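You operate a simulated robot arm through the tools that you are given. There is no shell and no other tool.

The job below is to be done with a simulated robot arm. You get a single attempt, and the scene is never put back.

JOB
Brew the black tea at the heat and minutes printed on its basket.
Fine: basket in the pot, switch on, one press of BREW, wait for READY; pour nothing, spout stays back; leave the tea maker on.

The check looks at the end state, three seconds after you hand in, the way a careful person would. Anything else that was tipped, shoved, dropped, spilled or broken makes it a failure.

ROBOT AND FRAMES
A 7-joint arm with a two-finger gripper, fixed in place. Base frame: the origin is at the foot of the arm, x ahead of it, y to its left, z up; the work surface is at about z = 0. Units: mm, degrees, N and s.
With the tool pointing down near the work surface it reaches from about 260 to 600 mm from the base axis. Its first joint turns from -143.0 to 143.0 degrees. Payload 1.08 kg.
The TCP is the grasp point between the finger pads, 16 mm short of the fingertips. In the tool frame z runs along the fingers and y along their closing line. Largest opening 88 mm; the body of the gripper starts 58 mm behind the TCP.
Orientation is that of the tool frame in the base frame, as a unit quaternion [w, x, y, z]. With the fingers straight down and closing along the base's y, the tool's x points along the base's -x, its y along +y and its z along -z.

CONTROLS
- The arm moves only by the tool move_arm. Its argument "moves" is a list that holds one entry, the list of rows, each a list of 7 numbers: the turn, a rotation vector about the tool's x, y, z in units of 5 degrees (1.0 is 5 degrees), then the shift along the tool's x, y, z in units of 40 mm (1.0 is 40 mm), then the gripper command, from -1 (fully open) to 1 (shut), values between in proportion. In form: [[[ax, ay, az, tx, ty, tz, gripper], ...]]. A call has 1 to 20 rows; each row shifts and turns the commanded pose from where the row before left it, along the tool's axes as they then stand. A call with a number of a shift or a turn outside -1 to 1 is refused whole. Rows are played at 5 a second. More than 50 mm and 8.6 degrees between two rows, or a gripper value outside its range, and nothing of the call is played. Where a pose cannot be reached the arm comes as near as it can. A force on the tool above 40 N (or 10 N above the force at the start of the call, whichever is more), or a blocked arm, ends the call early, and 0.2 s more pass. The fingers move at their own pace and stop on an object; they squeeze with about 20 N. The grip force told is the motor's: it shows also when the fingers shut on nothing. Time passes only in rows, and 0.2 s behind the last, so rows that do not move let the fingers close. The reply holds the time, the measured pose of the TCP, the force on the tool along the base axes, the opening and the grip force, in the units named above and with some noise, with the torque about the TCP (base axes, N m) and any sound that the robot's microphone picked up, and new pictures: "pictures" is both (left out), scene, wrist or none.
- Cameras (640 x 400 px; columns grow to the right, rows downward): "scene" is fixed at [219.8, 497.3, 638.4]; the picture's right is [-0.97, -0.24, 0.00], its down [-0.15, 0.61, -0.78] and it looks along [0.19, -0.75, -0.63] (base axes); focal length 282 px, centre (320, 200). "wrist" rides on the gripper at [82, -8, -92] in the tool frame; the picture's right is [0.10, 0.99, 0.00], its down [-0.70, 0.07, -0.71] and it looks along [-0.71, 0.07, 0.70] (tool axes); focal length 256 px, centre (320, 200). There is no depth. A picture from a camera that has moved, and an enlarged one, comes with that camera's place and axes in the base frame and with its lens.
- close_up(camera, box): a new picture of the part [left, top, right, bottom] of that camera's present view, enlarged. It takes no simulated time.
- finish_job(): hands the job in; it is judged then, once.

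Places have to be worked out from the pictures, the camera data and where the tool is seen. Open the gripper and draw the arm clear of the work before you hand the job in, unless the task says otherwise.

The tools are called after "Emit:" as name(argument=value, ...) on one line, values as JSON. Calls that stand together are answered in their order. move_arm: Moves the arm, as the interface text tells. Its arguments: {"type":"object","properties":{"moves":{"type":"array","items":{"type":"array","items":{"type":"array","items":{"type":"number"}}}},"pictures":{"type":"string","enum":["both","scene","wrist","none"]}},"required":["moves"]} The other tools are called the same way: close_up (camera, box) takes an enlarged picture of a part of a camera's view; finish_job () hands the job in.

At the start:

```text
time: 0.0
tcp_pos: [407.9, 30.3, 388.2]
ee_rot: [-0.001, 0.0, 1.0, 0.0]
contact_force: [0.1, -0.2, -0.5]
torque: [0.01, -0.01, 0.0]
grip_width: 87.7
grip_force: 0.0
```

scene: 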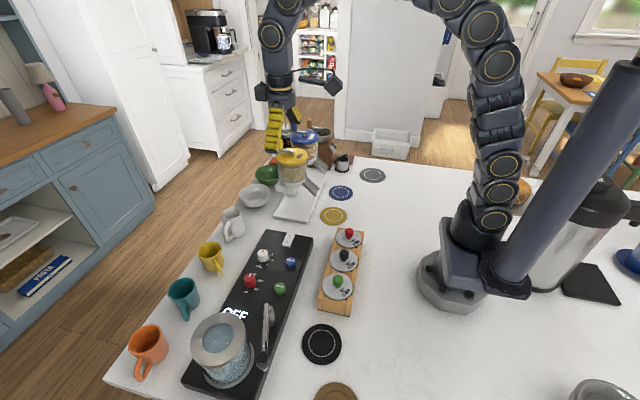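
wrist: 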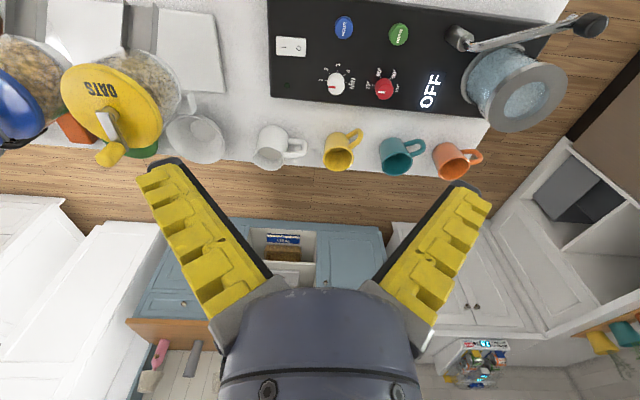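

I'll look closely at the tea maker, the baskets and the controls before moving anything.

Emit:
close_up(camera="scene", box=[180, 220, 320, 400])

Emit:
close_up(camera="scene", box=[300, 210, 400, 330])

Emit:
close_up(camera="wrist", box=[260, 0, 620, 140])

```text
2.22 times, centred on (250, 310) of scene
camera zoom: at [219.8, 497.3, 638.4], right [-0.97, -0.24, 0.0], down [-0.15, 0.61, -0.78], along [0.19, -0.75, -0.63], focal length 627 px, centre (476, -44)
```

zoom: 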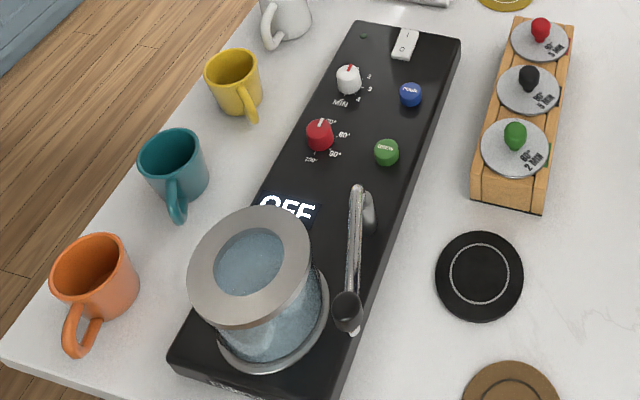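

```text
3.33 times, centred on (350, 270) of scene
camera zoom: at [219.8, 497.3, 638.4], right [-0.97, -0.24, 0.0], down [-0.15, 0.61, -0.78], along [0.19, -0.75, -0.63], focal length 940 px, centre (220, -33)
```

zoom: 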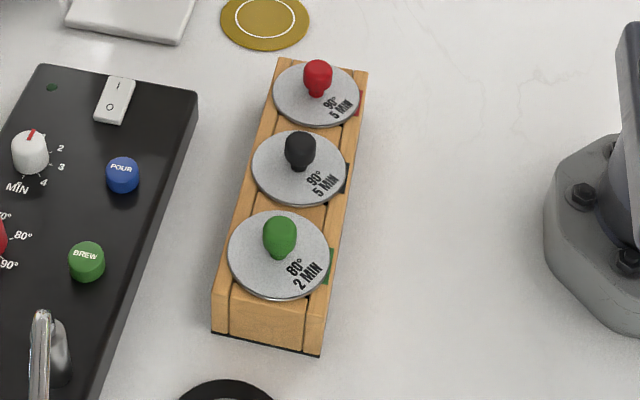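

```text
1.78 times, centred on (440, 70) of wrist
camera zoom: at [325.9, 22.9, 479.3], right [-0.1, 0.99, 0.0], down [0.7, 0.07, 0.71], along [0.71, 0.07, -0.7], focal length 455 px, centre (107, 431)
```

zoom: 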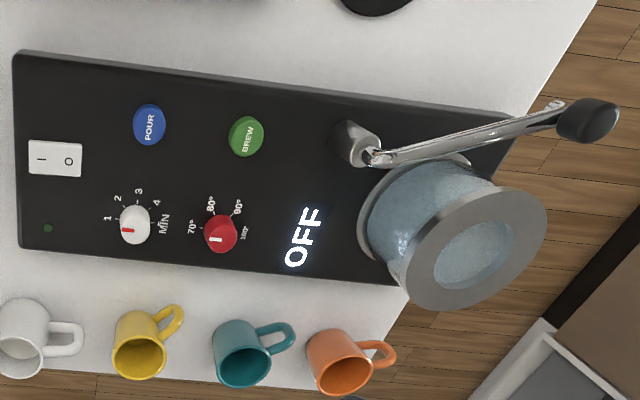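

The black basket seems to read 90° 5 MIN, but I need a sharper look, and also at the dial scales and the wooden rack's flags (they may name the teas).

Emit:
close_up(camera="scene", box=[325, 245, 365, 275])

Emit:
close_up(camera="scene", box=[240, 240, 300, 300])

Emit:
close_up(camera="wrist", box=[260, 50, 440, 110])

Emit:
close_up(camera="scene", box=[310, 220, 370, 320])

```text
13.33 times, centred on (345, 260) of scene
camera zoom: at [219.8, 497.3, 638.4], right [-0.97, -0.24, 0.0], down [-0.15, 0.61, -0.78], along [0.19, -0.75, -0.63], focal length 3762 px, centre (-13, -600)
```

zoom: 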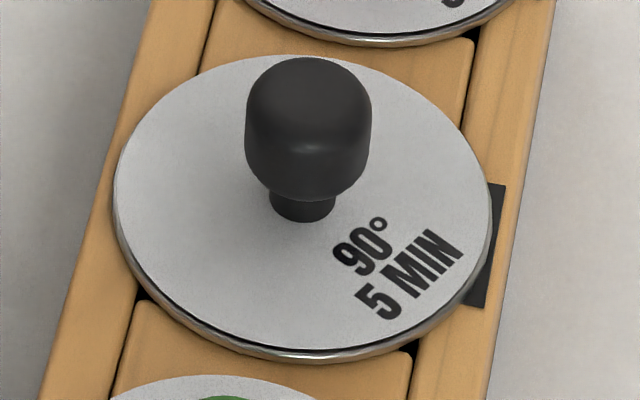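

```text
6.67 times, centred on (270, 270) of scene
camera zoom: at [219.8, 497.3, 638.4], right [-0.97, -0.24, 0.0], down [-0.15, 0.61, -0.78], along [0.19, -0.75, -0.63], focal length 1881 px, centre (653, -267)
```

zoom: 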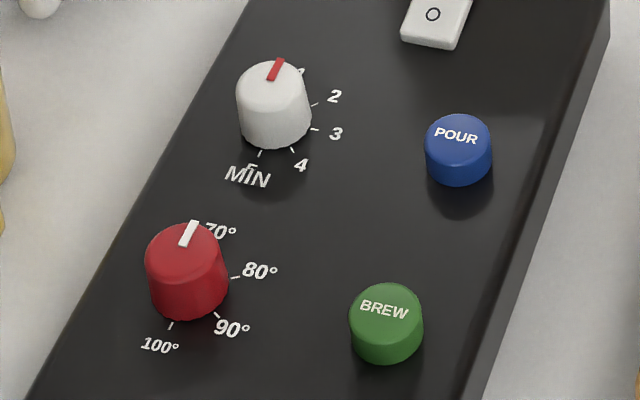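

```text
3.56 times, centred on (350, 80) of wrist
camera zoom: at [325.9, 22.9, 479.3], right [-0.1, 0.99, 0.0], down [0.7, 0.07, 0.71], along [0.71, 0.07, -0.7], focal length 910 px, centre (213, 627)
```

zoom: 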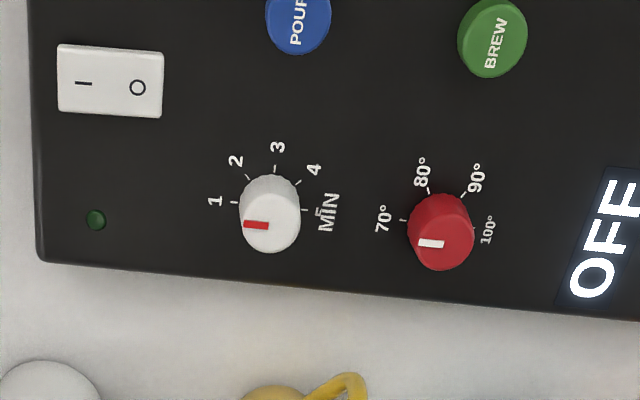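

```text
4.00 times, centred on (340, 270) of scene
camera zoom: at [219.8, 497.3, 638.4], right [-0.97, -0.24, 0.0], down [-0.15, 0.61, -0.78], along [0.19, -0.75, -0.63], focal length 1128 px, centre (240, -80)
```

zoom: 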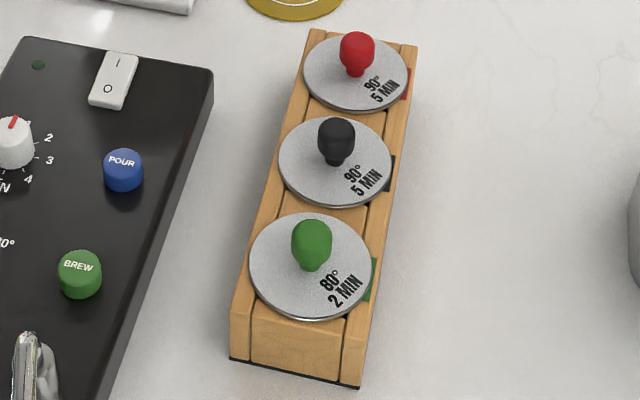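

The black basket reads 90° / 5 MIN. The dials sit at 1 MIN and 70°, with "5" at the +y end of the white scale and 90° the third mark on the red one. I put the white dial near (484, 64, 66), the black knob near x 275, y 35, and the pot rim near (449, 318, 137). I'll come down over the panel for a closer look.

Emit:
move_arm(moves=[[[0, 0, 0, -0.11, 0.17, 0.84, -1], [0, 0, 0, -0.11, 0.17, 0.84, -1], [0, 0, 0, -0.11, 0.17, 0.84, -1], [0, 0, 0, -0.11, 0.17, 0.84, -1], [0, 0, 0, -0.11, 0.17, 0.84, -1], [0, 0, 0, 0, 0, 0, -1]]])

```text
time: 1.4
tcp_pos: [430.0, 65.7, 219.6]
ee_rot: [0.0, 0.0, 1.0, 0.0]
contact_force: [-0.2, -0.3, 0.3]
torque: [0.01, 0.02, 0.02]
grip_width: 88.1
grip_force: 0.1
camera wrist: at [347.9, 57.1, 310.8], right [-0.1, 0.99, 0.0], down [0.7, 0.07, 0.71], along [0.71, 0.07, -0.7], focal length 256 px, centre (320, 200)
```

scene: 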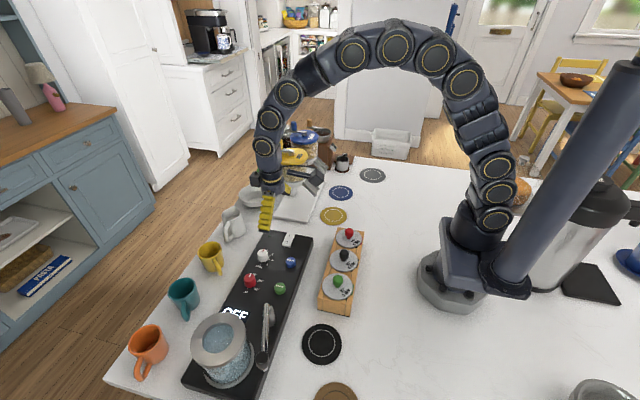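
wrist: 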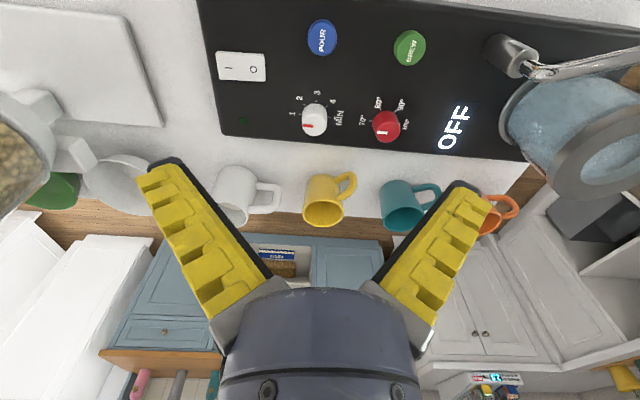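

The pictures agree with the estimates. I'll zoom in on the panel from here to locate the dials, switch and buttons precisely.

Emit:
close_up(camera="wrist", box=[200, 0, 440, 150])

Emit:
close_up(camera="wrist", box=[280, 80, 420, 150])

```text
2.67 times, centred on (320, 75) of wrist
camera zoom: at [347.9, 57.1, 310.8], right [-0.1, 0.99, 0.0], down [0.7, 0.07, 0.71], along [0.71, 0.07, -0.7], focal length 683 px, centre (320, 533)
```

zoom: 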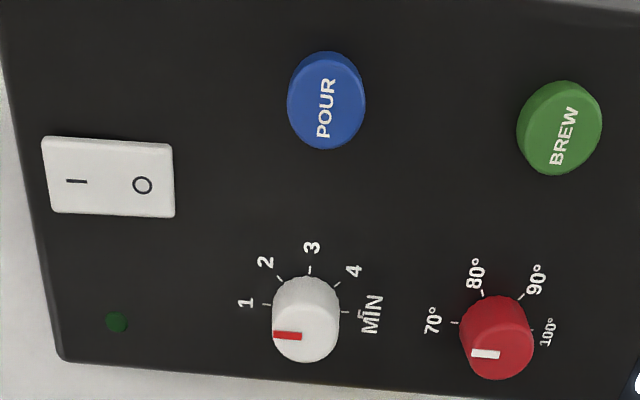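

```text
4.57 times, centred on (350, 115) of wrist
camera zoom: at [347.9, 57.1, 310.8], right [-0.1, 0.99, 0.0], down [0.7, 0.07, 0.71], along [0.71, 0.07, -0.7], focal length 1170 px, centre (183, 589)
```

zoom: 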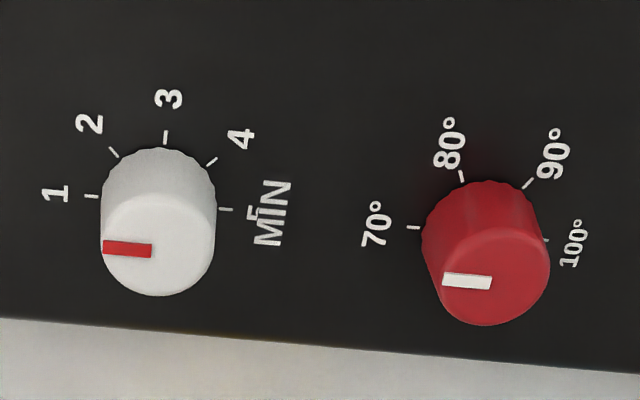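

From the tick marks, the white dial's axis is about (486, 65), with its top near z 63 and the panel near z 42. The red dial is at about (486, 145), BREW at (405, 142), and the "I" end of the switch near (442, -24). I'll hover over the white dial with the fingers half open and check alignment.

Emit:
move_arm(moves=[[[0, 0, 0, -0.35, 0, 0.65, 0], [0, 0, 0, -0.35, 0, 0.65, 0], [0, 0, 0, -0.35, 0, 0.65, 0], [0, 0, 0, -0.35, 0, 0.65, 0], [0, 0, 0, 0, 0, 0, 0]]])

Emit:
close_up(camera="wrist", box=[220, 80, 460, 230])

```text
time: 2.6
tcp_pos: [486.1, 63.8, 117.1]
ee_rot: [0.001, 0.0, 1.0, -0.001]
contact_force: [-0.6, 0.7, 0.2]
torque: [0.0, 0.01, 0.03]
grip_width: 48.5
grip_force: 3.8
camera wrist: at [403.9, 55.8, 207.3], right [-0.1, 0.99, 0.0], down [0.7, 0.07, 0.71], along [0.71, 0.07, -0.7], focal length 256 px, centre (320, 200)
```

scene: 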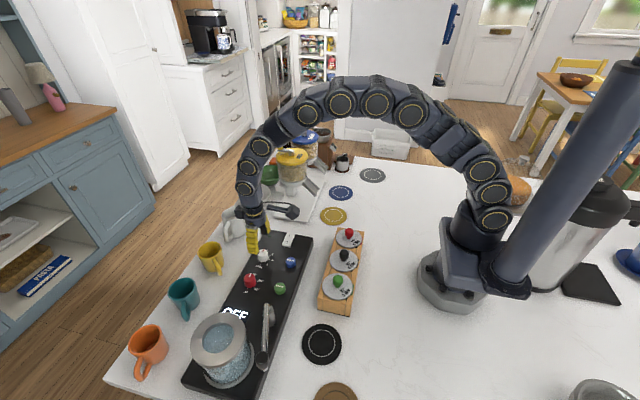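
wrist: 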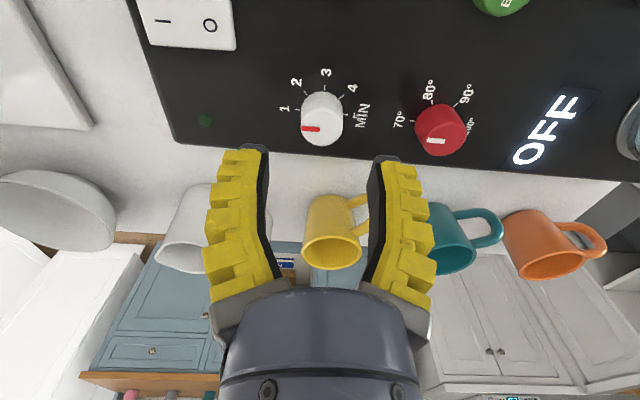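

```text
2.67 times, centred on (340, 155) of wrist
camera zoom: at [403.9, 55.8, 207.3], right [-0.1, 0.99, 0.0], down [0.7, 0.07, 0.71], along [0.71, 0.07, -0.7], focal length 683 px, centre (267, 320)
```

zoom: 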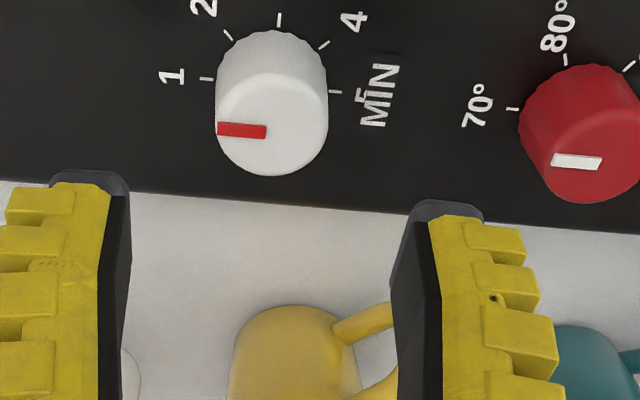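

The dial axis works out at (486, 65), about 1 mm off the TCP in y. I'll lower to z≈64 around the dial and close on it.

Emit:
move_arm(moves=[[[0, 0, 0, 0, 0.03, 0.45, 0], [0, 0, 0, 0, 0, 0.45, 0], [0, 0, 0, 0, 0, 0.4, 0], [0, 0, 0, 0, 0, 0, 0], [0, 0, 0, 0, 0, 0, 1], [0, 0, 0, 0, 0, 0, 1], [0, 0, 0, 0, 0, 0, 1]]])

Emit:
close_up(camera="wrist", box=[220, 100, 460, 250])

```text
time: 4.2
tcp_pos: [485.5, 66.0, 64.8]
ee_rot: [-0.001, 0.0, 1.0, 0.0]
contact_force: [-8.3, -5.3, 12.5]
torque: [-0.05, 0.26, -0.05]
grip_width: 19.3
grip_force: 21.9
camera wrist: at [403.4, 57.0, 155.7], right [-0.1, 0.99, 0.0], down [0.7, 0.07, 0.71], along [0.7, 0.07, -0.71], focal length 256 px, centre (320, 200)
```

scene: 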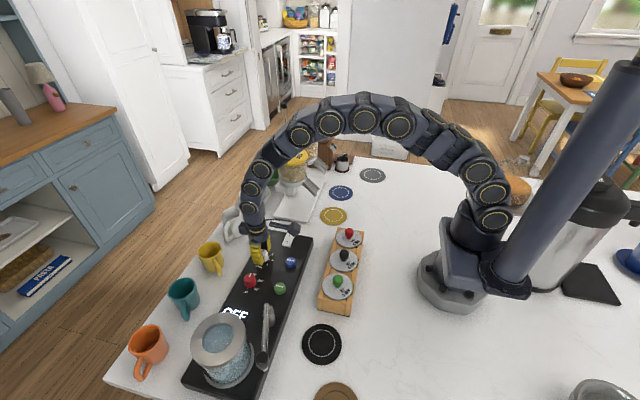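
wrist: 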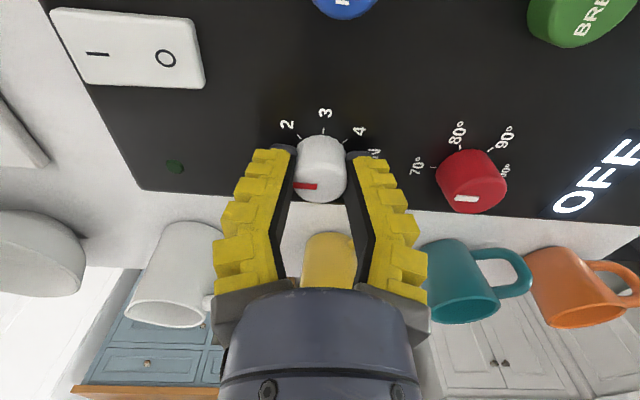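

```text
2.67 times, centred on (340, 175) of wrist
camera zoom: at [403.4, 57.0, 155.7], right [-0.1, 0.99, 0.0], down [0.7, 0.07, 0.71], along [0.7, 0.07, -0.71], focal length 683 px, centre (267, 267)
```

zoom: 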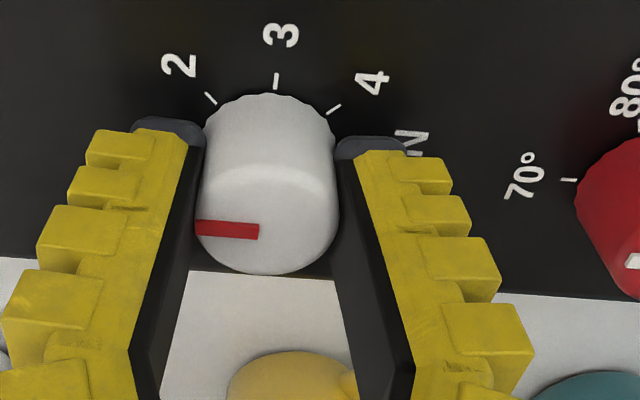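

The grip stopped at 19.3 mm, while the dial looks about 26 mm wide, and there is a 12 N upward force. I'll check how the fingers actually sit before turning.

Emit:
close_up(camera="scene", box=[235, 220, 305, 290])

Emit:
close_up(camera="wrist", box=[260, 120, 380, 220])

```text
5.71 times, centred on (270, 255) of scene
camera zoom: at [219.8, 497.3, 638.4], right [-0.97, -0.24, 0.0], down [-0.15, 0.61, -0.78], along [0.19, -0.75, -0.63], focal length 1612 px, centre (606, -114)
```

zoom: 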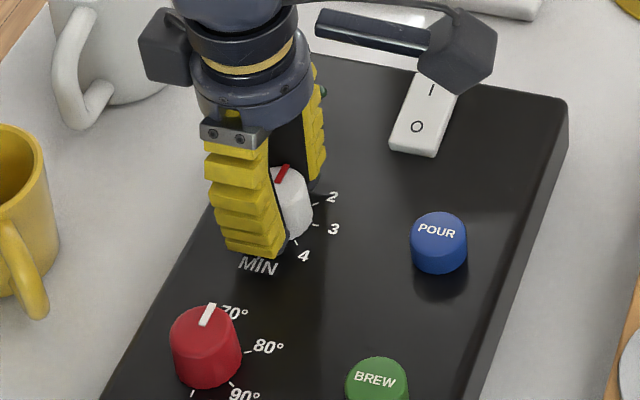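

```text
4.00 times, centred on (320, 170) of wrist
camera zoom: at [403.4, 57.0, 155.7], right [-0.1, 0.99, 0.0], down [0.7, 0.07, 0.71], along [0.7, 0.07, -0.71], focal length 1024 px, centre (320, 320)
```

zoom: 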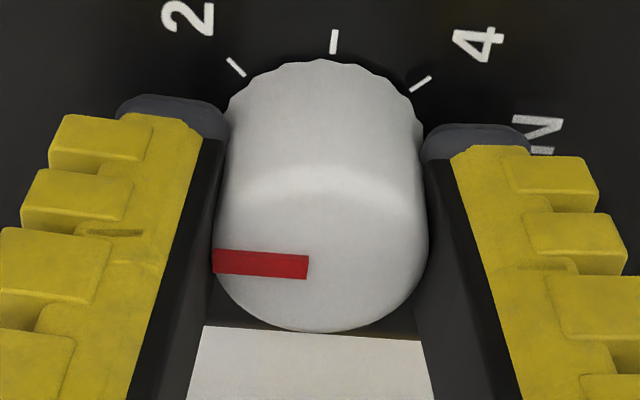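

In the scene view the dial protrudes toward the arm side of the fingers, so I'm probably a few mm too far out in x and perhaps touching the panel. I'll open, raise 3 mm, shift 3 mm toward the base, and regrip.

Emit:
move_arm(moves=[[[0, 0, 0, 0, 0, 0, 0.1], [0, 0, 0, 0, 0, 0, 0.1], [0, 0, 0, 0.08, 0, -0.08, 0.1], [0, 0, 0, 0, 0, 0, 0.1]]])

Emit:
close_up(camera="wrist", box=[260, 120, 380, 220])

Emit:
close_up(camera="scene", box=[240, 225, 290, 275])

```text
time: 5.2
tcp_pos: [483.3, 65.5, 67.1]
ee_rot: [0.0, 0.0, 1.0, 0.0]
contact_force: [0.7, -0.2, -0.2]
torque: [0.0, -0.01, 0.03]
grip_width: 44.2
grip_force: 3.7
camera wrist: at [400.6, 57.5, 158.8], right [-0.1, 0.99, 0.0], down [0.7, 0.07, 0.71], along [0.71, 0.07, -0.7], focal length 256 px, centre (320, 200)
```

scene: 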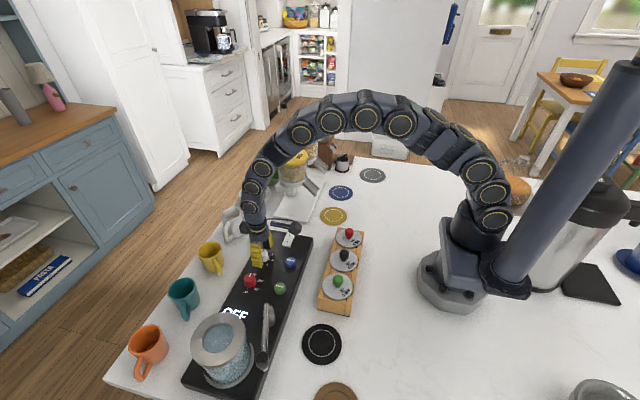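
wrist: 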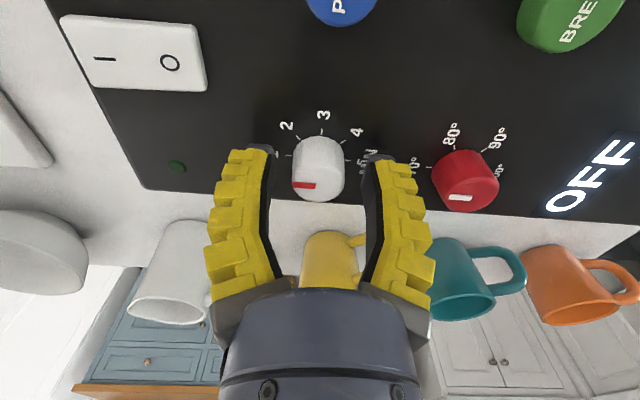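

```text
4.00 times, centred on (320, 170) of wrist
camera zoom: at [400.6, 57.5, 158.8], right [-0.1, 0.99, 0.0], down [0.7, 0.07, 0.71], along [0.71, 0.07, -0.7], focal length 1024 px, centre (320, 320)
```

zoom: 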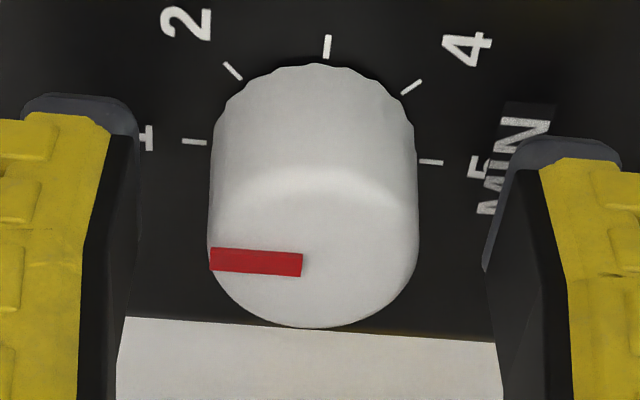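

```text
8.00 times, centred on (265, 250) of scene
camera zoom: at [219.8, 497.3, 638.4], right [-0.97, -0.24, 0.0], down [-0.15, 0.61, -0.78], along [0.19, -0.75, -0.63], focal length 2257 px, centre (760, -200)
```

zoom: 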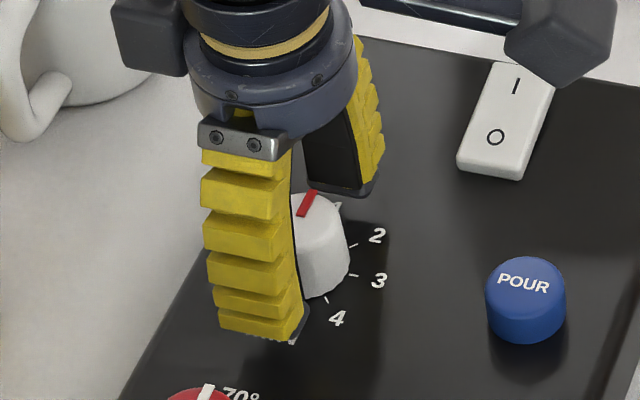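

The 19 mm reading fits flexing finger tips, since the open gap matches the picture. Now I'll close here at z≈67 and compare the side force to judge the centring.

Emit:
move_arm(moves=[[[0, 0, 0, 0, 0, 0, 1], [0, 0, 0, 0, 0, 0, 1], [0, 0, 0, 0, 0, 0, 1]]], pictures="wrist")

Emit:
close_up(camera="wrist", box=[260, 120, 380, 220])

```text
time: 6.0
tcp_pos: [483.8, 65.5, 67.8]
ee_rot: [0.001, 0.0, 1.0, 0.0]
contact_force: [2.8, -4.9, 12.7]
torque: [-0.02, -0.3, 0.0]
grip_width: 17.0
grip_force: 21.9
camera wrist: at [401.3, 57.1, 159.4], right [-0.1, 0.99, 0.0], down [0.7, 0.07, 0.71], along [0.71, 0.07, -0.7], focal length 256 px, centre (320, 200)
```

wrist: 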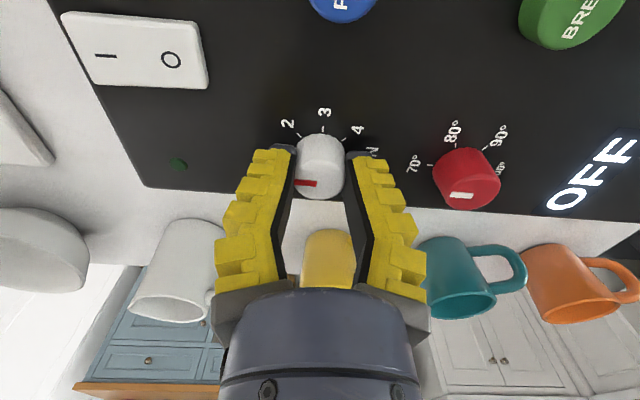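

```text
4.00 times, centred on (320, 170) of wrist
camera zoom: at [401.3, 57.1, 159.4], right [-0.1, 0.99, 0.0], down [0.7, 0.07, 0.71], along [0.71, 0.07, -0.7], focal length 1024 px, centre (320, 320)
```

zoom: 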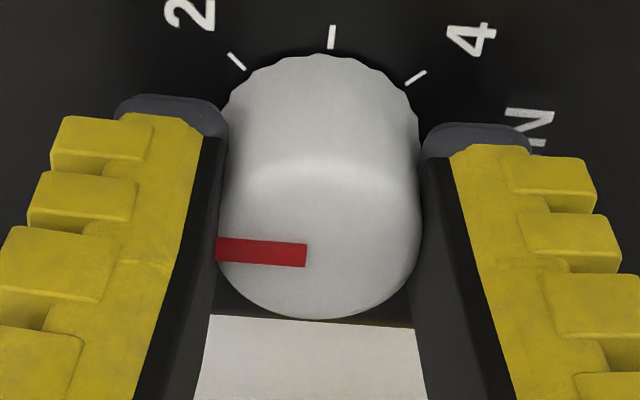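

The side force is nearly gone and the grip is even, so the dial centre is about x = 484.5. I'll turn clockwise 50° first and check that the dial follows.

Emit:
move_arm(moves=[[[0, 0, 1, 0, 0, 0, 1], [0, 0, 1, 0, 0, 0, 1], [0, 0, 1, 0, 0, 0, 1], [0, 0, 1, 0, 0, 0, 1], [0, 0, 1, 0, 0, 0, 1], [0, 0, 1, 0, 0, 0, 1], [0, 0, 1, 0, 0, 0, 1], [0, 0, 1, 0, 0, 0, 1], [0, 0, 1, 0, 0, 0, 1], [0, 0, 0, 0, 0, 0, 1]]])

Emit:
close_up(camera="wrist", box=[240, 80, 400, 220])

Emit:
close_up(camera="scene", box=[240, 225, 290, 275])

```text
time: 8.2
tcp_pos: [483.6, 66.8, 67.9]
ee_rot: [0.002, 0.384, 0.924, 0.001]
contact_force: [18.3, -9.5, 14.1]
torque: [-0.31, -0.32, 0.0]
grip_width: 17.0
grip_force: 21.1
camera wrist: at [419.8, 118.2, 158.7], right [0.63, 0.77, 0.0], down [0.54, -0.45, 0.71], along [0.55, -0.45, -0.7], focal length 256 px, centre (320, 200)
```

scene: 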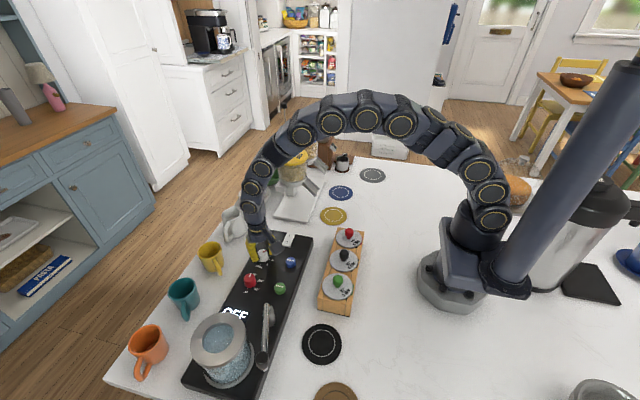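
wrist: 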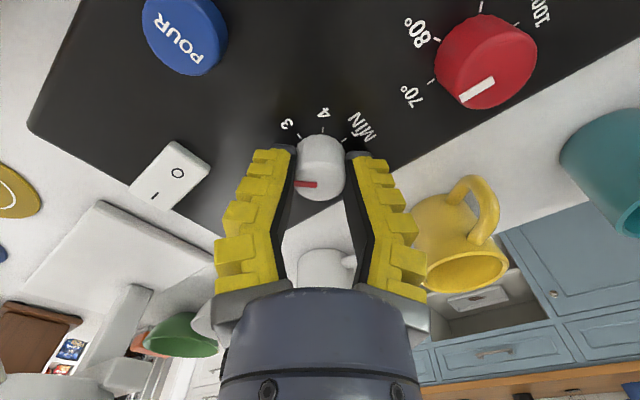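

```text
2.86 times, centred on (320, 150) of wrist
camera zoom: at [419.8, 118.2, 158.7], right [0.63, 0.77, 0.0], down [0.54, -0.45, 0.71], along [0.55, -0.45, -0.7], focal length 731 px, centre (320, 343)
```

zoom: 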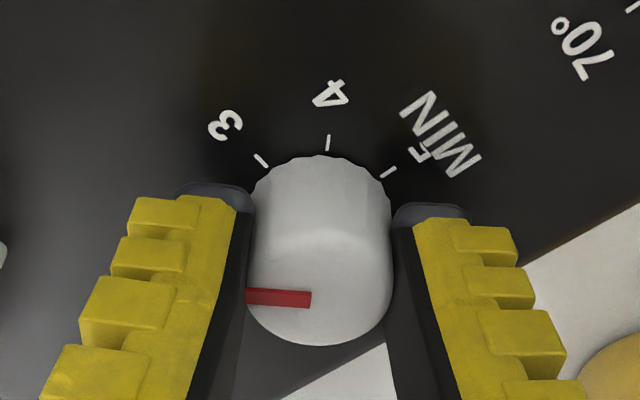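

```text
8.00 times, centred on (265, 250) of scene
camera zoom: at [219.8, 497.3, 638.4], right [-0.97, -0.24, 0.0], down [-0.15, 0.61, -0.78], along [0.19, -0.75, -0.63], focal length 2257 px, centre (760, -200)
```

zoom: 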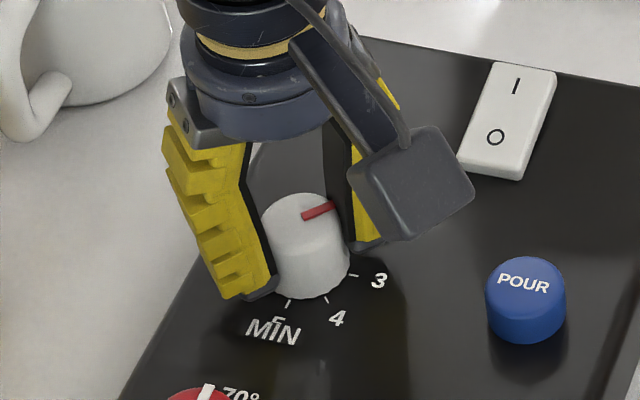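

The dial follows exactly: the pointer moved 45° to "2". The side force has grown, so I'll ease the tool about 1.5 mm toward +x, -y and continue another 45°.

Emit:
move_arm(moves=[[[0, 0, 0, -0.044, 0.01, 0, 1], [0, 0, 1, 0, 0, 0, 1], [0, 0, 1, 0, 0, 0, 1], [0, 0, 1, 0, 0, 0, 1], [0, 0, 1, 0, 0, 0, 1], [0, 0, 1, 0, 0, 0, 1], [0, 0, 1, 0, 0, 0, 1], [0, 0, 1, 0, 0, 0, 1], [0, 0, 1, 0, 0, 0, 1], [0, 0, 1, 0, 0, 0, 1], [0, 0, 0, 0, 0, 0, 1]]])

Emit:
close_up(camera="scene", box=[240, 225, 290, 275])

Emit:
close_up(camera="wrist", box=[240, 80, 400, 220])

```text
time: 10.6
tcp_pos: [485.8, 64.8, 67.9]
ee_rot: [0.001, 0.708, 0.707, 0.0]
contact_force: [16.3, 5.8, 0.1]
torque: [-0.05, -0.1, 0.04]
grip_width: 14.8
grip_force: 21.8
camera wrist: at [476.1, 147.5, 158.6], right [0.99, 0.1, 0.0], down [0.07, -0.7, 0.71], along [0.07, -0.71, -0.7], focal length 256 px, centre (320, 200)
```

scene: 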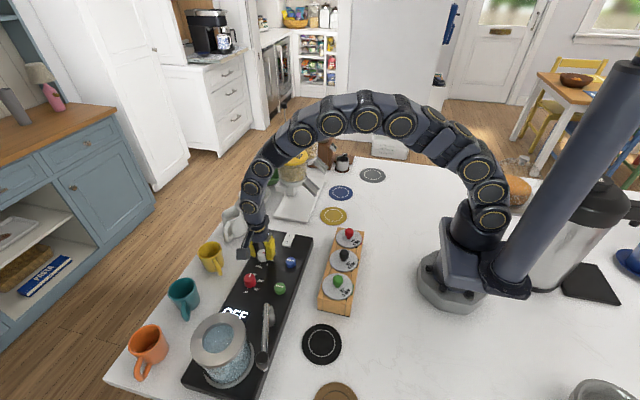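
wrist: 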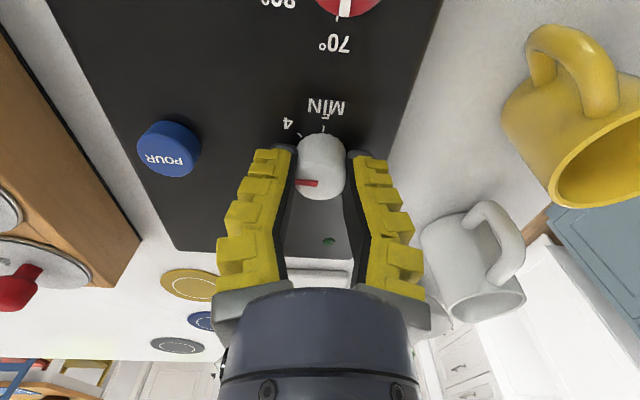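

```text
8.00 times, centred on (265, 250) of scene
camera zoom: at [219.8, 497.3, 638.4], right [-0.97, -0.24, 0.0], down [-0.15, 0.61, -0.78], along [0.19, -0.75, -0.63], focal length 2257 px, centre (760, -200)
```

zoom: 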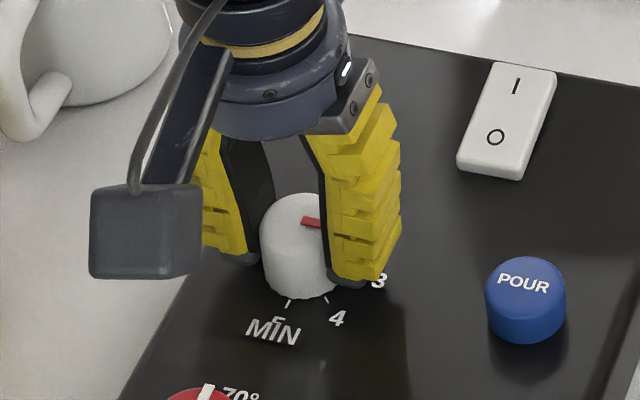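

```text
2.86 times, centred on (320, 150) of wrist
camera zoom: at [476.1, 147.5, 158.6], right [0.99, 0.1, 0.0], down [0.07, -0.7, 0.71], along [0.07, -0.71, -0.7], focal length 731 px, centre (320, 343)
```

zoom: 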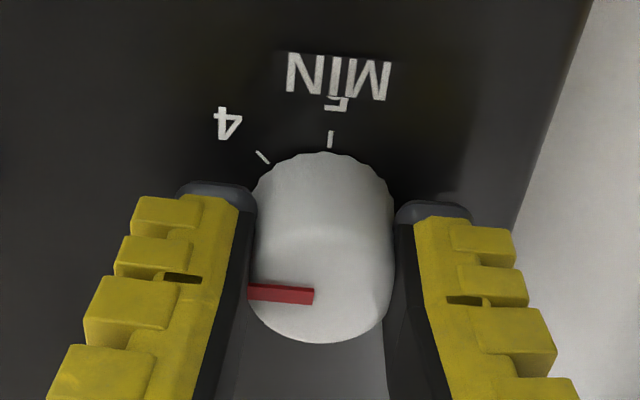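

The pointer is now on "3" (90° turned). I'll open slightly, lift off, turn the tool back 85° and then regrip for the second half.

Emit:
move_arm(moves=[[[0, 0, 0, 0, 0, 0, 0.1], [0, 0, 0, 0, 0, 0, 0.1], [0, 0, 0, 0, 0, -0.7, 0.1], [0, 0, -1, 0, 0, 0, 0.1], [0, 0, -1, 0, 0, 0, 0.1], [0, 0, -1, 0, 0, 0, 0.1], [0, 0, -1, 0, 0, 0, 0.1], [0, 0, -1, 0, 0, 0, 0.1], [0, 0, -1, 0, 0, 0, 0.1], [0, 0, -1, 0, 0, 0, 0.1], [0, 0, -1, 0, 0, 0, 0.1], [0, 0, -1, 0, 0, 0, 0.1], [0, 0, -1, 0, 0, 0, 0.1], [0, 0, -1, 0, 0, 0, 0.1], [0, 0, -1, 0, 0, 0, 0.1], [0, 0, -1, 0, 0, 0, 0.1], [0, 0, -1, 0, 0, 0, 0.1], [0, 0, -1, 0, 0, 0, 0.1], [0, 0, -1, 0, 0, 0, 0.1], [0, 0, -1, 0, 0, 0, 0.1]]])

Emit:
close_up(camera="wrist", box=[240, 80, 400, 220])

```text
time: 14.8
tcp_pos: [484.5, 65.1, 95.6]
ee_rot: [0.0, 0.043, 0.999, 0.001]
contact_force: [0.0, 0.1, -0.6]
torque: [0.0, -0.01, -0.01]
grip_width: 44.3
grip_force: 3.5
camera wrist: at [402.0, 63.8, 186.4], right [-0.02, 1.0, 0.0], down [0.7, 0.01, 0.71], along [0.71, 0.01, -0.7], focal length 256 px, centre (320, 200)
```

scene: 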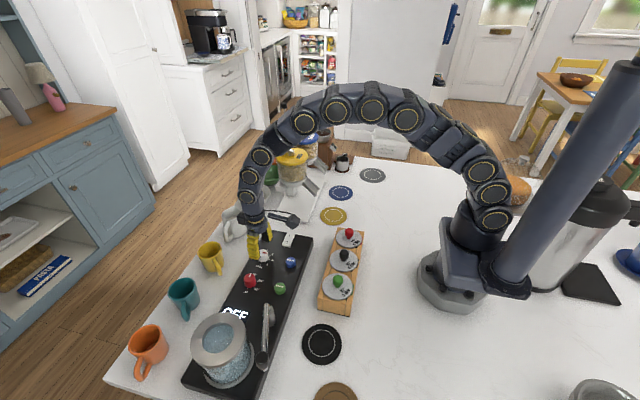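
wrist: 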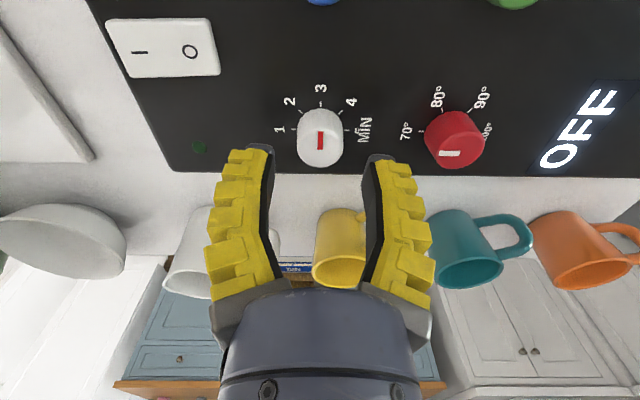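

```text
2.86 times, centred on (320, 150) of wrist
camera zoom: at [402.0, 63.8, 186.4], right [-0.02, 1.0, 0.0], down [0.7, 0.01, 0.71], along [0.71, 0.01, -0.7], focal length 731 px, centre (320, 343)
```

zoom: 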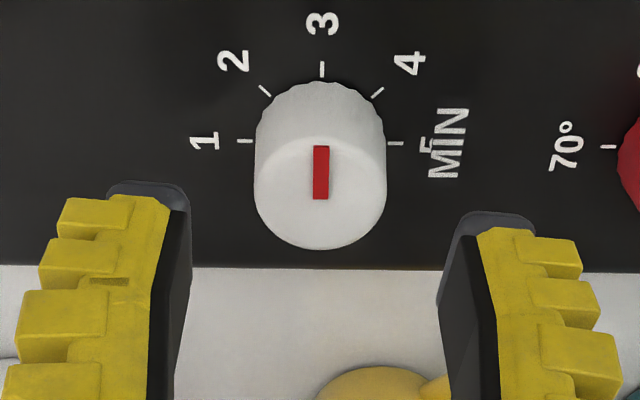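

The pointer sits squarely on 3, and y is centred. I'll turn back the last 5°, go down, regrip, and turn another 50°.

Emit:
move_arm(moves=[[[0, 0, -1, 0, 0, 0, 0.1], [0, 0, 0, -0.02, 0, 0.35, 0.1], [0, 0, 0, 0, 0, 0.35, 0.1], [0, 0, 0, 0, 0, 0, 0.1], [0, 0, 0, 0, 0, 0, 1], [0, 0, 0, 0, 0, 0, 1], [0, 0, 0, 0, 0, 0, 1], [0, 0, 1, 0, 0, 0, 1], [0, 0, 1, 0, 0, 0, 1], [0, 0, 1, 0, 0, 0, 1], [0, 0, 1, 0, 0, 0, 1], [0, 0, 1, 0, 0, 0, 1], [0, 0, 1, 0, 0, 0, 1], [0, 0, 1, 0, 0, 0, 1], [0, 0, 1, 0, 0, 0, 1], [0, 0, 1, 0, 0, 0, 1], [0, 0, 0, 0, 0, 0, 1]]])

Emit:
close_up(camera="wrist", box=[240, 80, 400, 220])

```text
time: 18.4
tcp_pos: [486.6, 64.7, 68.5]
ee_rot: [0.0, 0.383, 0.924, 0.0]
contact_force: [-2.9, -6.1, 12.1]
torque: [-0.05, 0.07, 0.02]
grip_width: 17.5
grip_force: 21.7
camera wrist: at [421.1, 117.2, 158.6], right [0.63, 0.77, 0.0], down [0.55, -0.45, 0.71], along [0.55, -0.45, -0.7], focal length 256 px, centre (320, 200)
```

scene: 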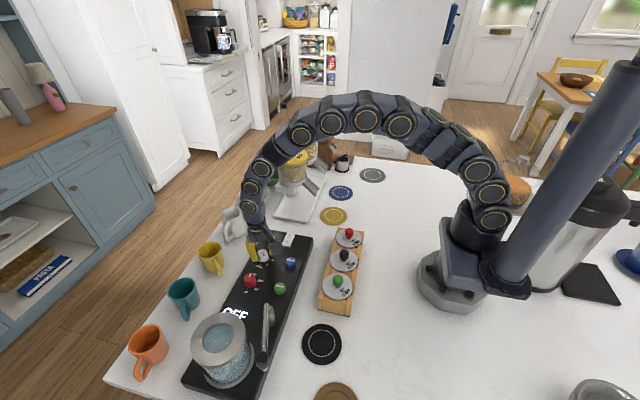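
wrist: 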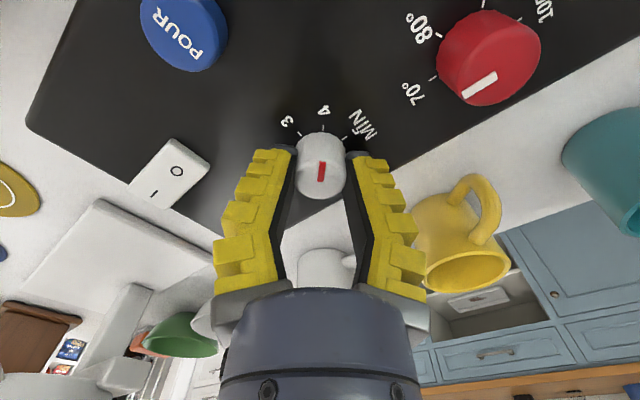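

```text
2.86 times, centred on (320, 150) of wrist
camera zoom: at [421.1, 117.2, 158.6], right [0.63, 0.77, 0.0], down [0.55, -0.45, 0.71], along [0.55, -0.45, -0.7], focal length 731 px, centre (320, 343)
```

zoom: 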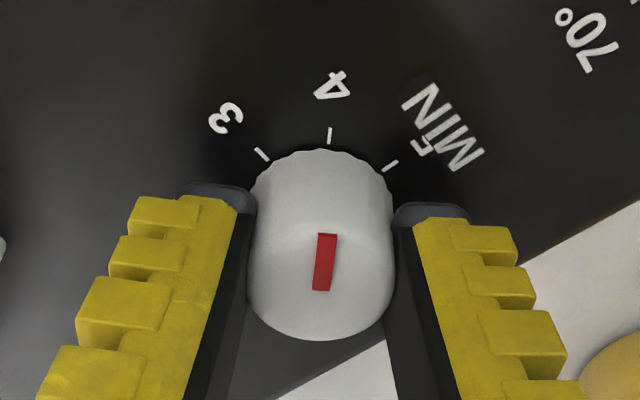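

Forces are low at this centring and the pointer is on 4. I'll turn the last 45° to 5.

Emit:
move_arm(moves=[[[0, 0, 1, 0, 0, 0, 1], [0, 0, 1, 0, 0, 0, 1], [0, 0, 1, 0, 0, 0, 1], [0, 0, 1, 0, 0, 0, 1], [0, 0, 1, 0, 0, 0, 1], [0, 0, 1, 0, 0, 0, 1], [0, 0, 1, 0, 0, 0, 1], [0, 0, 1, 0, 0, 0, 1], [0, 0, 1, 0, 0, 0, 1], [0, 0, 0, 0, 0, 0, 1], [0, 0, 0, 0, 0, 0, 0.1], [0, 0, 0, 0, 0, 0, 0.1], [0, 0, 0, 0, 0, -0.7, 0.1], [0, 0, 0, 0, 0, 0, 0.1]]])

Emit:
close_up(camera="wrist", box=[240, 60, 400, 200])

Emit:
close_up(camera="scene", box=[240, 225, 290, 275])

```text
time: 21.4
tcp_pos: [485.5, 64.3, 96.1]
ee_rot: [-0.002, 0.707, 0.707, 0.0]
contact_force: [-0.5, -0.4, 0.2]
torque: [0.03, 0.01, -0.03]
grip_width: 44.2
grip_force: 3.4
camera wrist: at [476.4, 146.9, 186.5], right [0.99, 0.1, 0.0], down [0.07, -0.7, 0.71], along [0.07, -0.71, -0.7], focal length 256 px, centre (320, 200)
```

scene: 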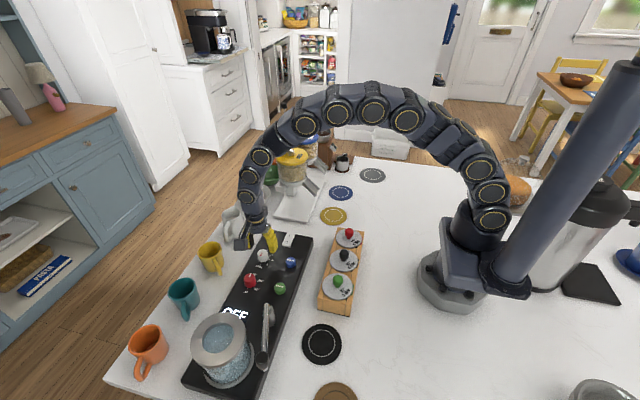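
wrist: 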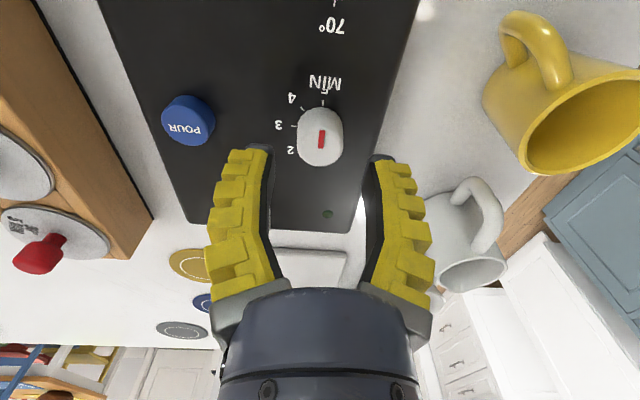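

```text
2.86 times, centred on (320, 130) of wrist
camera zoom: at [476.4, 146.9, 186.5], right [0.99, 0.1, 0.0], down [0.07, -0.7, 0.71], along [0.07, -0.71, -0.7], focal length 731 px, centre (320, 400)
```

zoom: 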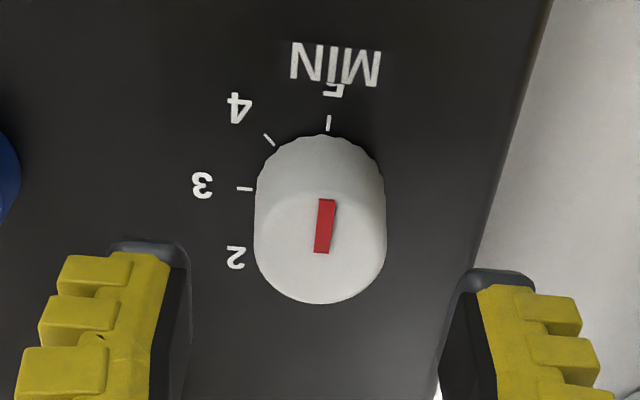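

```text
8.00 times, centred on (265, 250) of scene
camera zoom: at [219.8, 497.3, 638.4], right [-0.97, -0.24, 0.0], down [-0.15, 0.61, -0.78], along [0.19, -0.75, -0.63], focal length 2257 px, centre (760, -200)
```

zoom: 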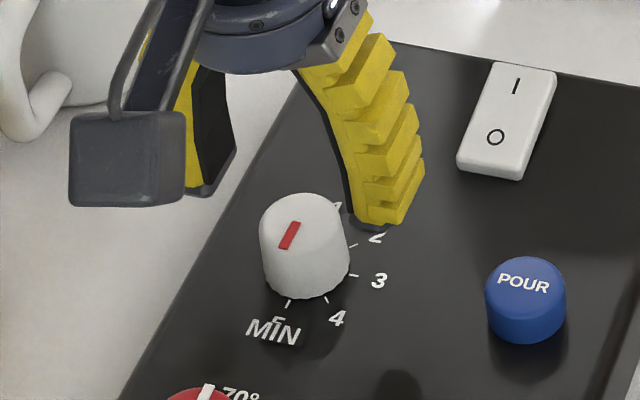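

The pointer is on 5. Next I'll shift 80 mm in +y to hover above the red dial and begin turning the tool back.

Emit:
move_arm(moves=[[[0, 0, 0, 0.5, 0, -0.1, 0.1], [0, 0, 0, 0.5, 0, 0, 0.1], [0, 0, 0, 0.5, 0, 0, 0.1], [0, 0, 0, 0.5, 0, 0, 0.1], [0, 0, -1, 0, 0, 0, 0.1], [0, 0, -1, 0, 0, 0, 0.1], [0, 0, -1, 0, 0, 0, 0.1], [0, 0, -1, 0, 0, 0, 0.1], [0, 0, -1, 0, 0, 0, 0.1], [0, 0, -1, 0, 0, 0, 0.1], [0, 0, -1, 0, 0, 0, 0.1], [0, 0, -1, 0, 0, 0, 0.1], [0, 0, -1, 0, 0, 0, 0.1], [0, 0, -1, 0, 0, 0, 0.1], [0, 0, -1, 0, 0, 0, 0.1], [0, 0, -1, 0, 0, 0, 0.1], [0, 0, -1, 0, 0, 0, 0.1], [0, 0, -1, 0, 0, 0, 0.1], [0, 0, -1, 0, 0, 0, 0.1], [0, 0, -1, 0, 0, 0, 0.1]]], pictures="none")

Emit:
move_arm(moves=[[[0, 0, -1, 0, 0, 0, 0.1], [0, 0, -1, 0, 0, 0, 0.1], [0, 0, 0, 0, 0, 0, 0.1]]])

Emit:
close_up(camera="wrist", box=[240, 60, 400, 200])

```text
time: 25.6
tcp_pos: [485.6, 144.4, 99.3]
ee_rot: [0.0, 0.086, 0.996, 0.0]
contact_force: [0.3, -0.3, -0.6]
torque: [0.05, -0.02, 0.0]
grip_width: 44.1
grip_force: 4.0
```

```text
time: 26.4
tcp_pos: [486.3, 145.5, 99.8]
ee_rot: [0.0, -0.001, 1.0, 0.0]
contact_force: [0.5, -0.5, 0.5]
torque: [-0.01, 0.0, 0.01]
grip_width: 44.2
grip_force: 3.9
camera wrist: at [403.4, 137.1, 190.4], right [-0.1, 0.99, 0.0], down [0.7, 0.07, 0.71], along [0.71, 0.07, -0.7], focal length 256 px, centre (320, 200)
```

scene: 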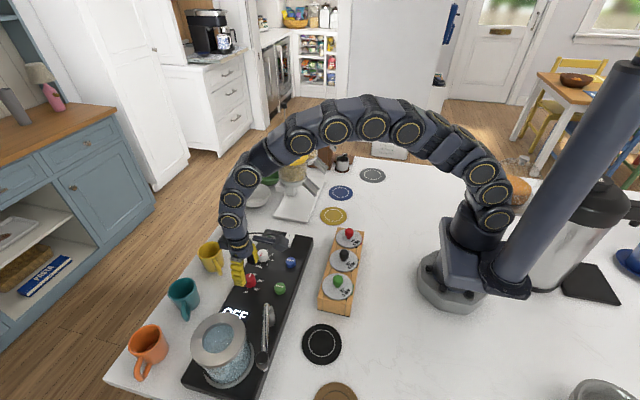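
wrist: 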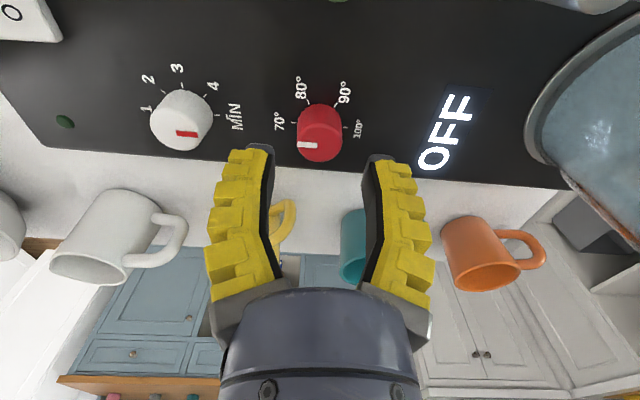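

```text
2.86 times, centred on (320, 130) of wrist
camera zoom: at [403.4, 137.1, 190.4], right [-0.1, 0.99, 0.0], down [0.7, 0.07, 0.71], along [0.71, 0.07, -0.7], focal length 731 px, centre (320, 400)
```

zoom: 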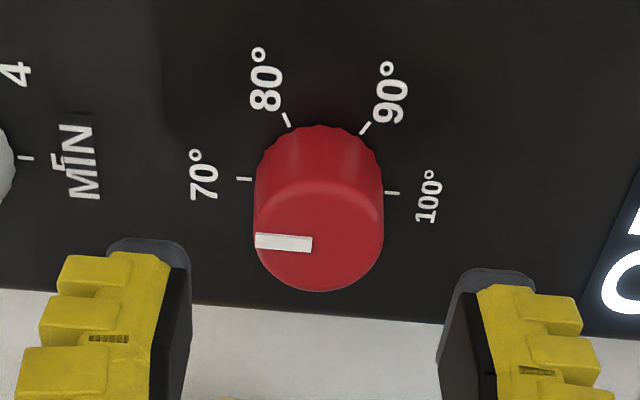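

The red dial centre comes out at about (486, 144.7), with the marks 60° apart, so 90° is 120° clockwise from here. I'll turn back another 30°, lower, grip, then turn +50°.

Emit:
move_arm(moves=[[[0, 0, -1, 0, -0.02, 0, 0.1], [0, 0, -1, 0, 0, 0, 0.1], [0, 0, -1, 0, 0, 0, 0.1], [0, 0, -1, 0, 0, 0, 0.1], [0, 0, -1, 0, 0, 0, 0.1], [0, 0, -1, 0, 0, 0, 0.1], [0, 0, 0, 0, 0, 0.4, 0.1], [0, 0, 0, 0, 0, 0.4, 0.1], [0, 0, 0, 0, 0, 0, 0.1], [0, 0, 0, 0, 0, 0, 1], [0, 0, 0, 0, 0, 0, 1], [0, 0, 0, 0, 0, 0, 1]]])

Emit:
close_up(camera="wrist", box=[240, 60, 400, 200])

```text
time: 29.0
tcp_pos: [484.6, 145.1, 67.2]
ee_rot: [0.0, -0.259, 0.966, 0.0]
contact_force: [-8.1, 5.0, 13.8]
torque: [0.04, 0.08, 0.0]
grip_width: 18.1
grip_force: 21.5
camera wrist: at [418.0, 96.7, 158.9], right [-0.59, 0.81, 0.0], down [0.57, 0.41, 0.71], along [0.57, 0.42, -0.7], focal length 256 px, centre (320, 200)
```

scene: 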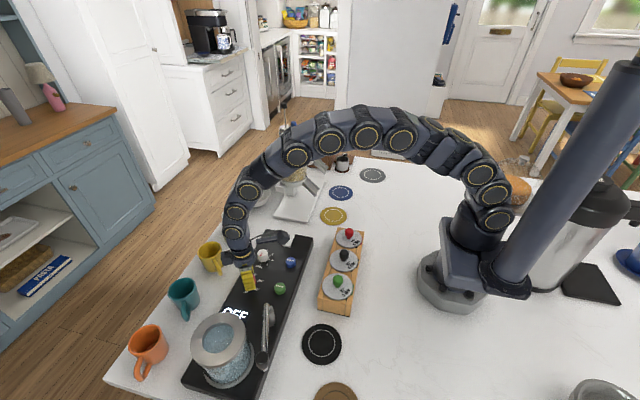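
wrist: 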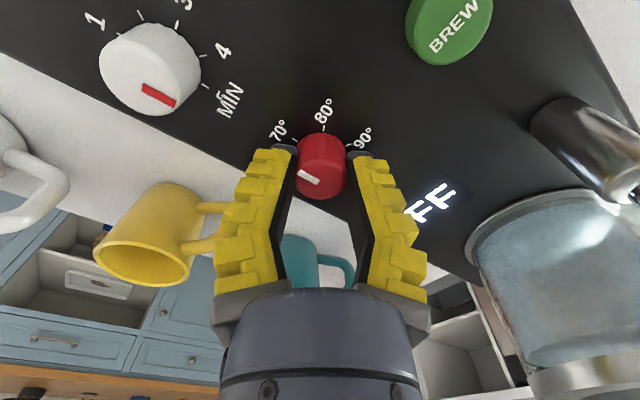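

```text
2.86 times, centred on (320, 130) of wrist
camera zoom: at [418.0, 96.7, 158.9], right [-0.59, 0.81, 0.0], down [0.57, 0.41, 0.71], along [0.57, 0.42, -0.7], focal length 731 px, centre (320, 400)
```

zoom: 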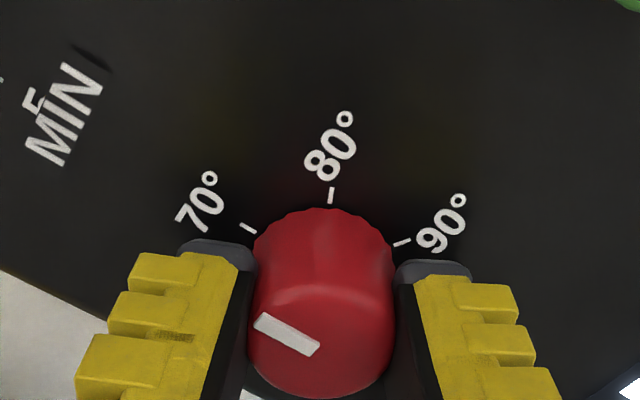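

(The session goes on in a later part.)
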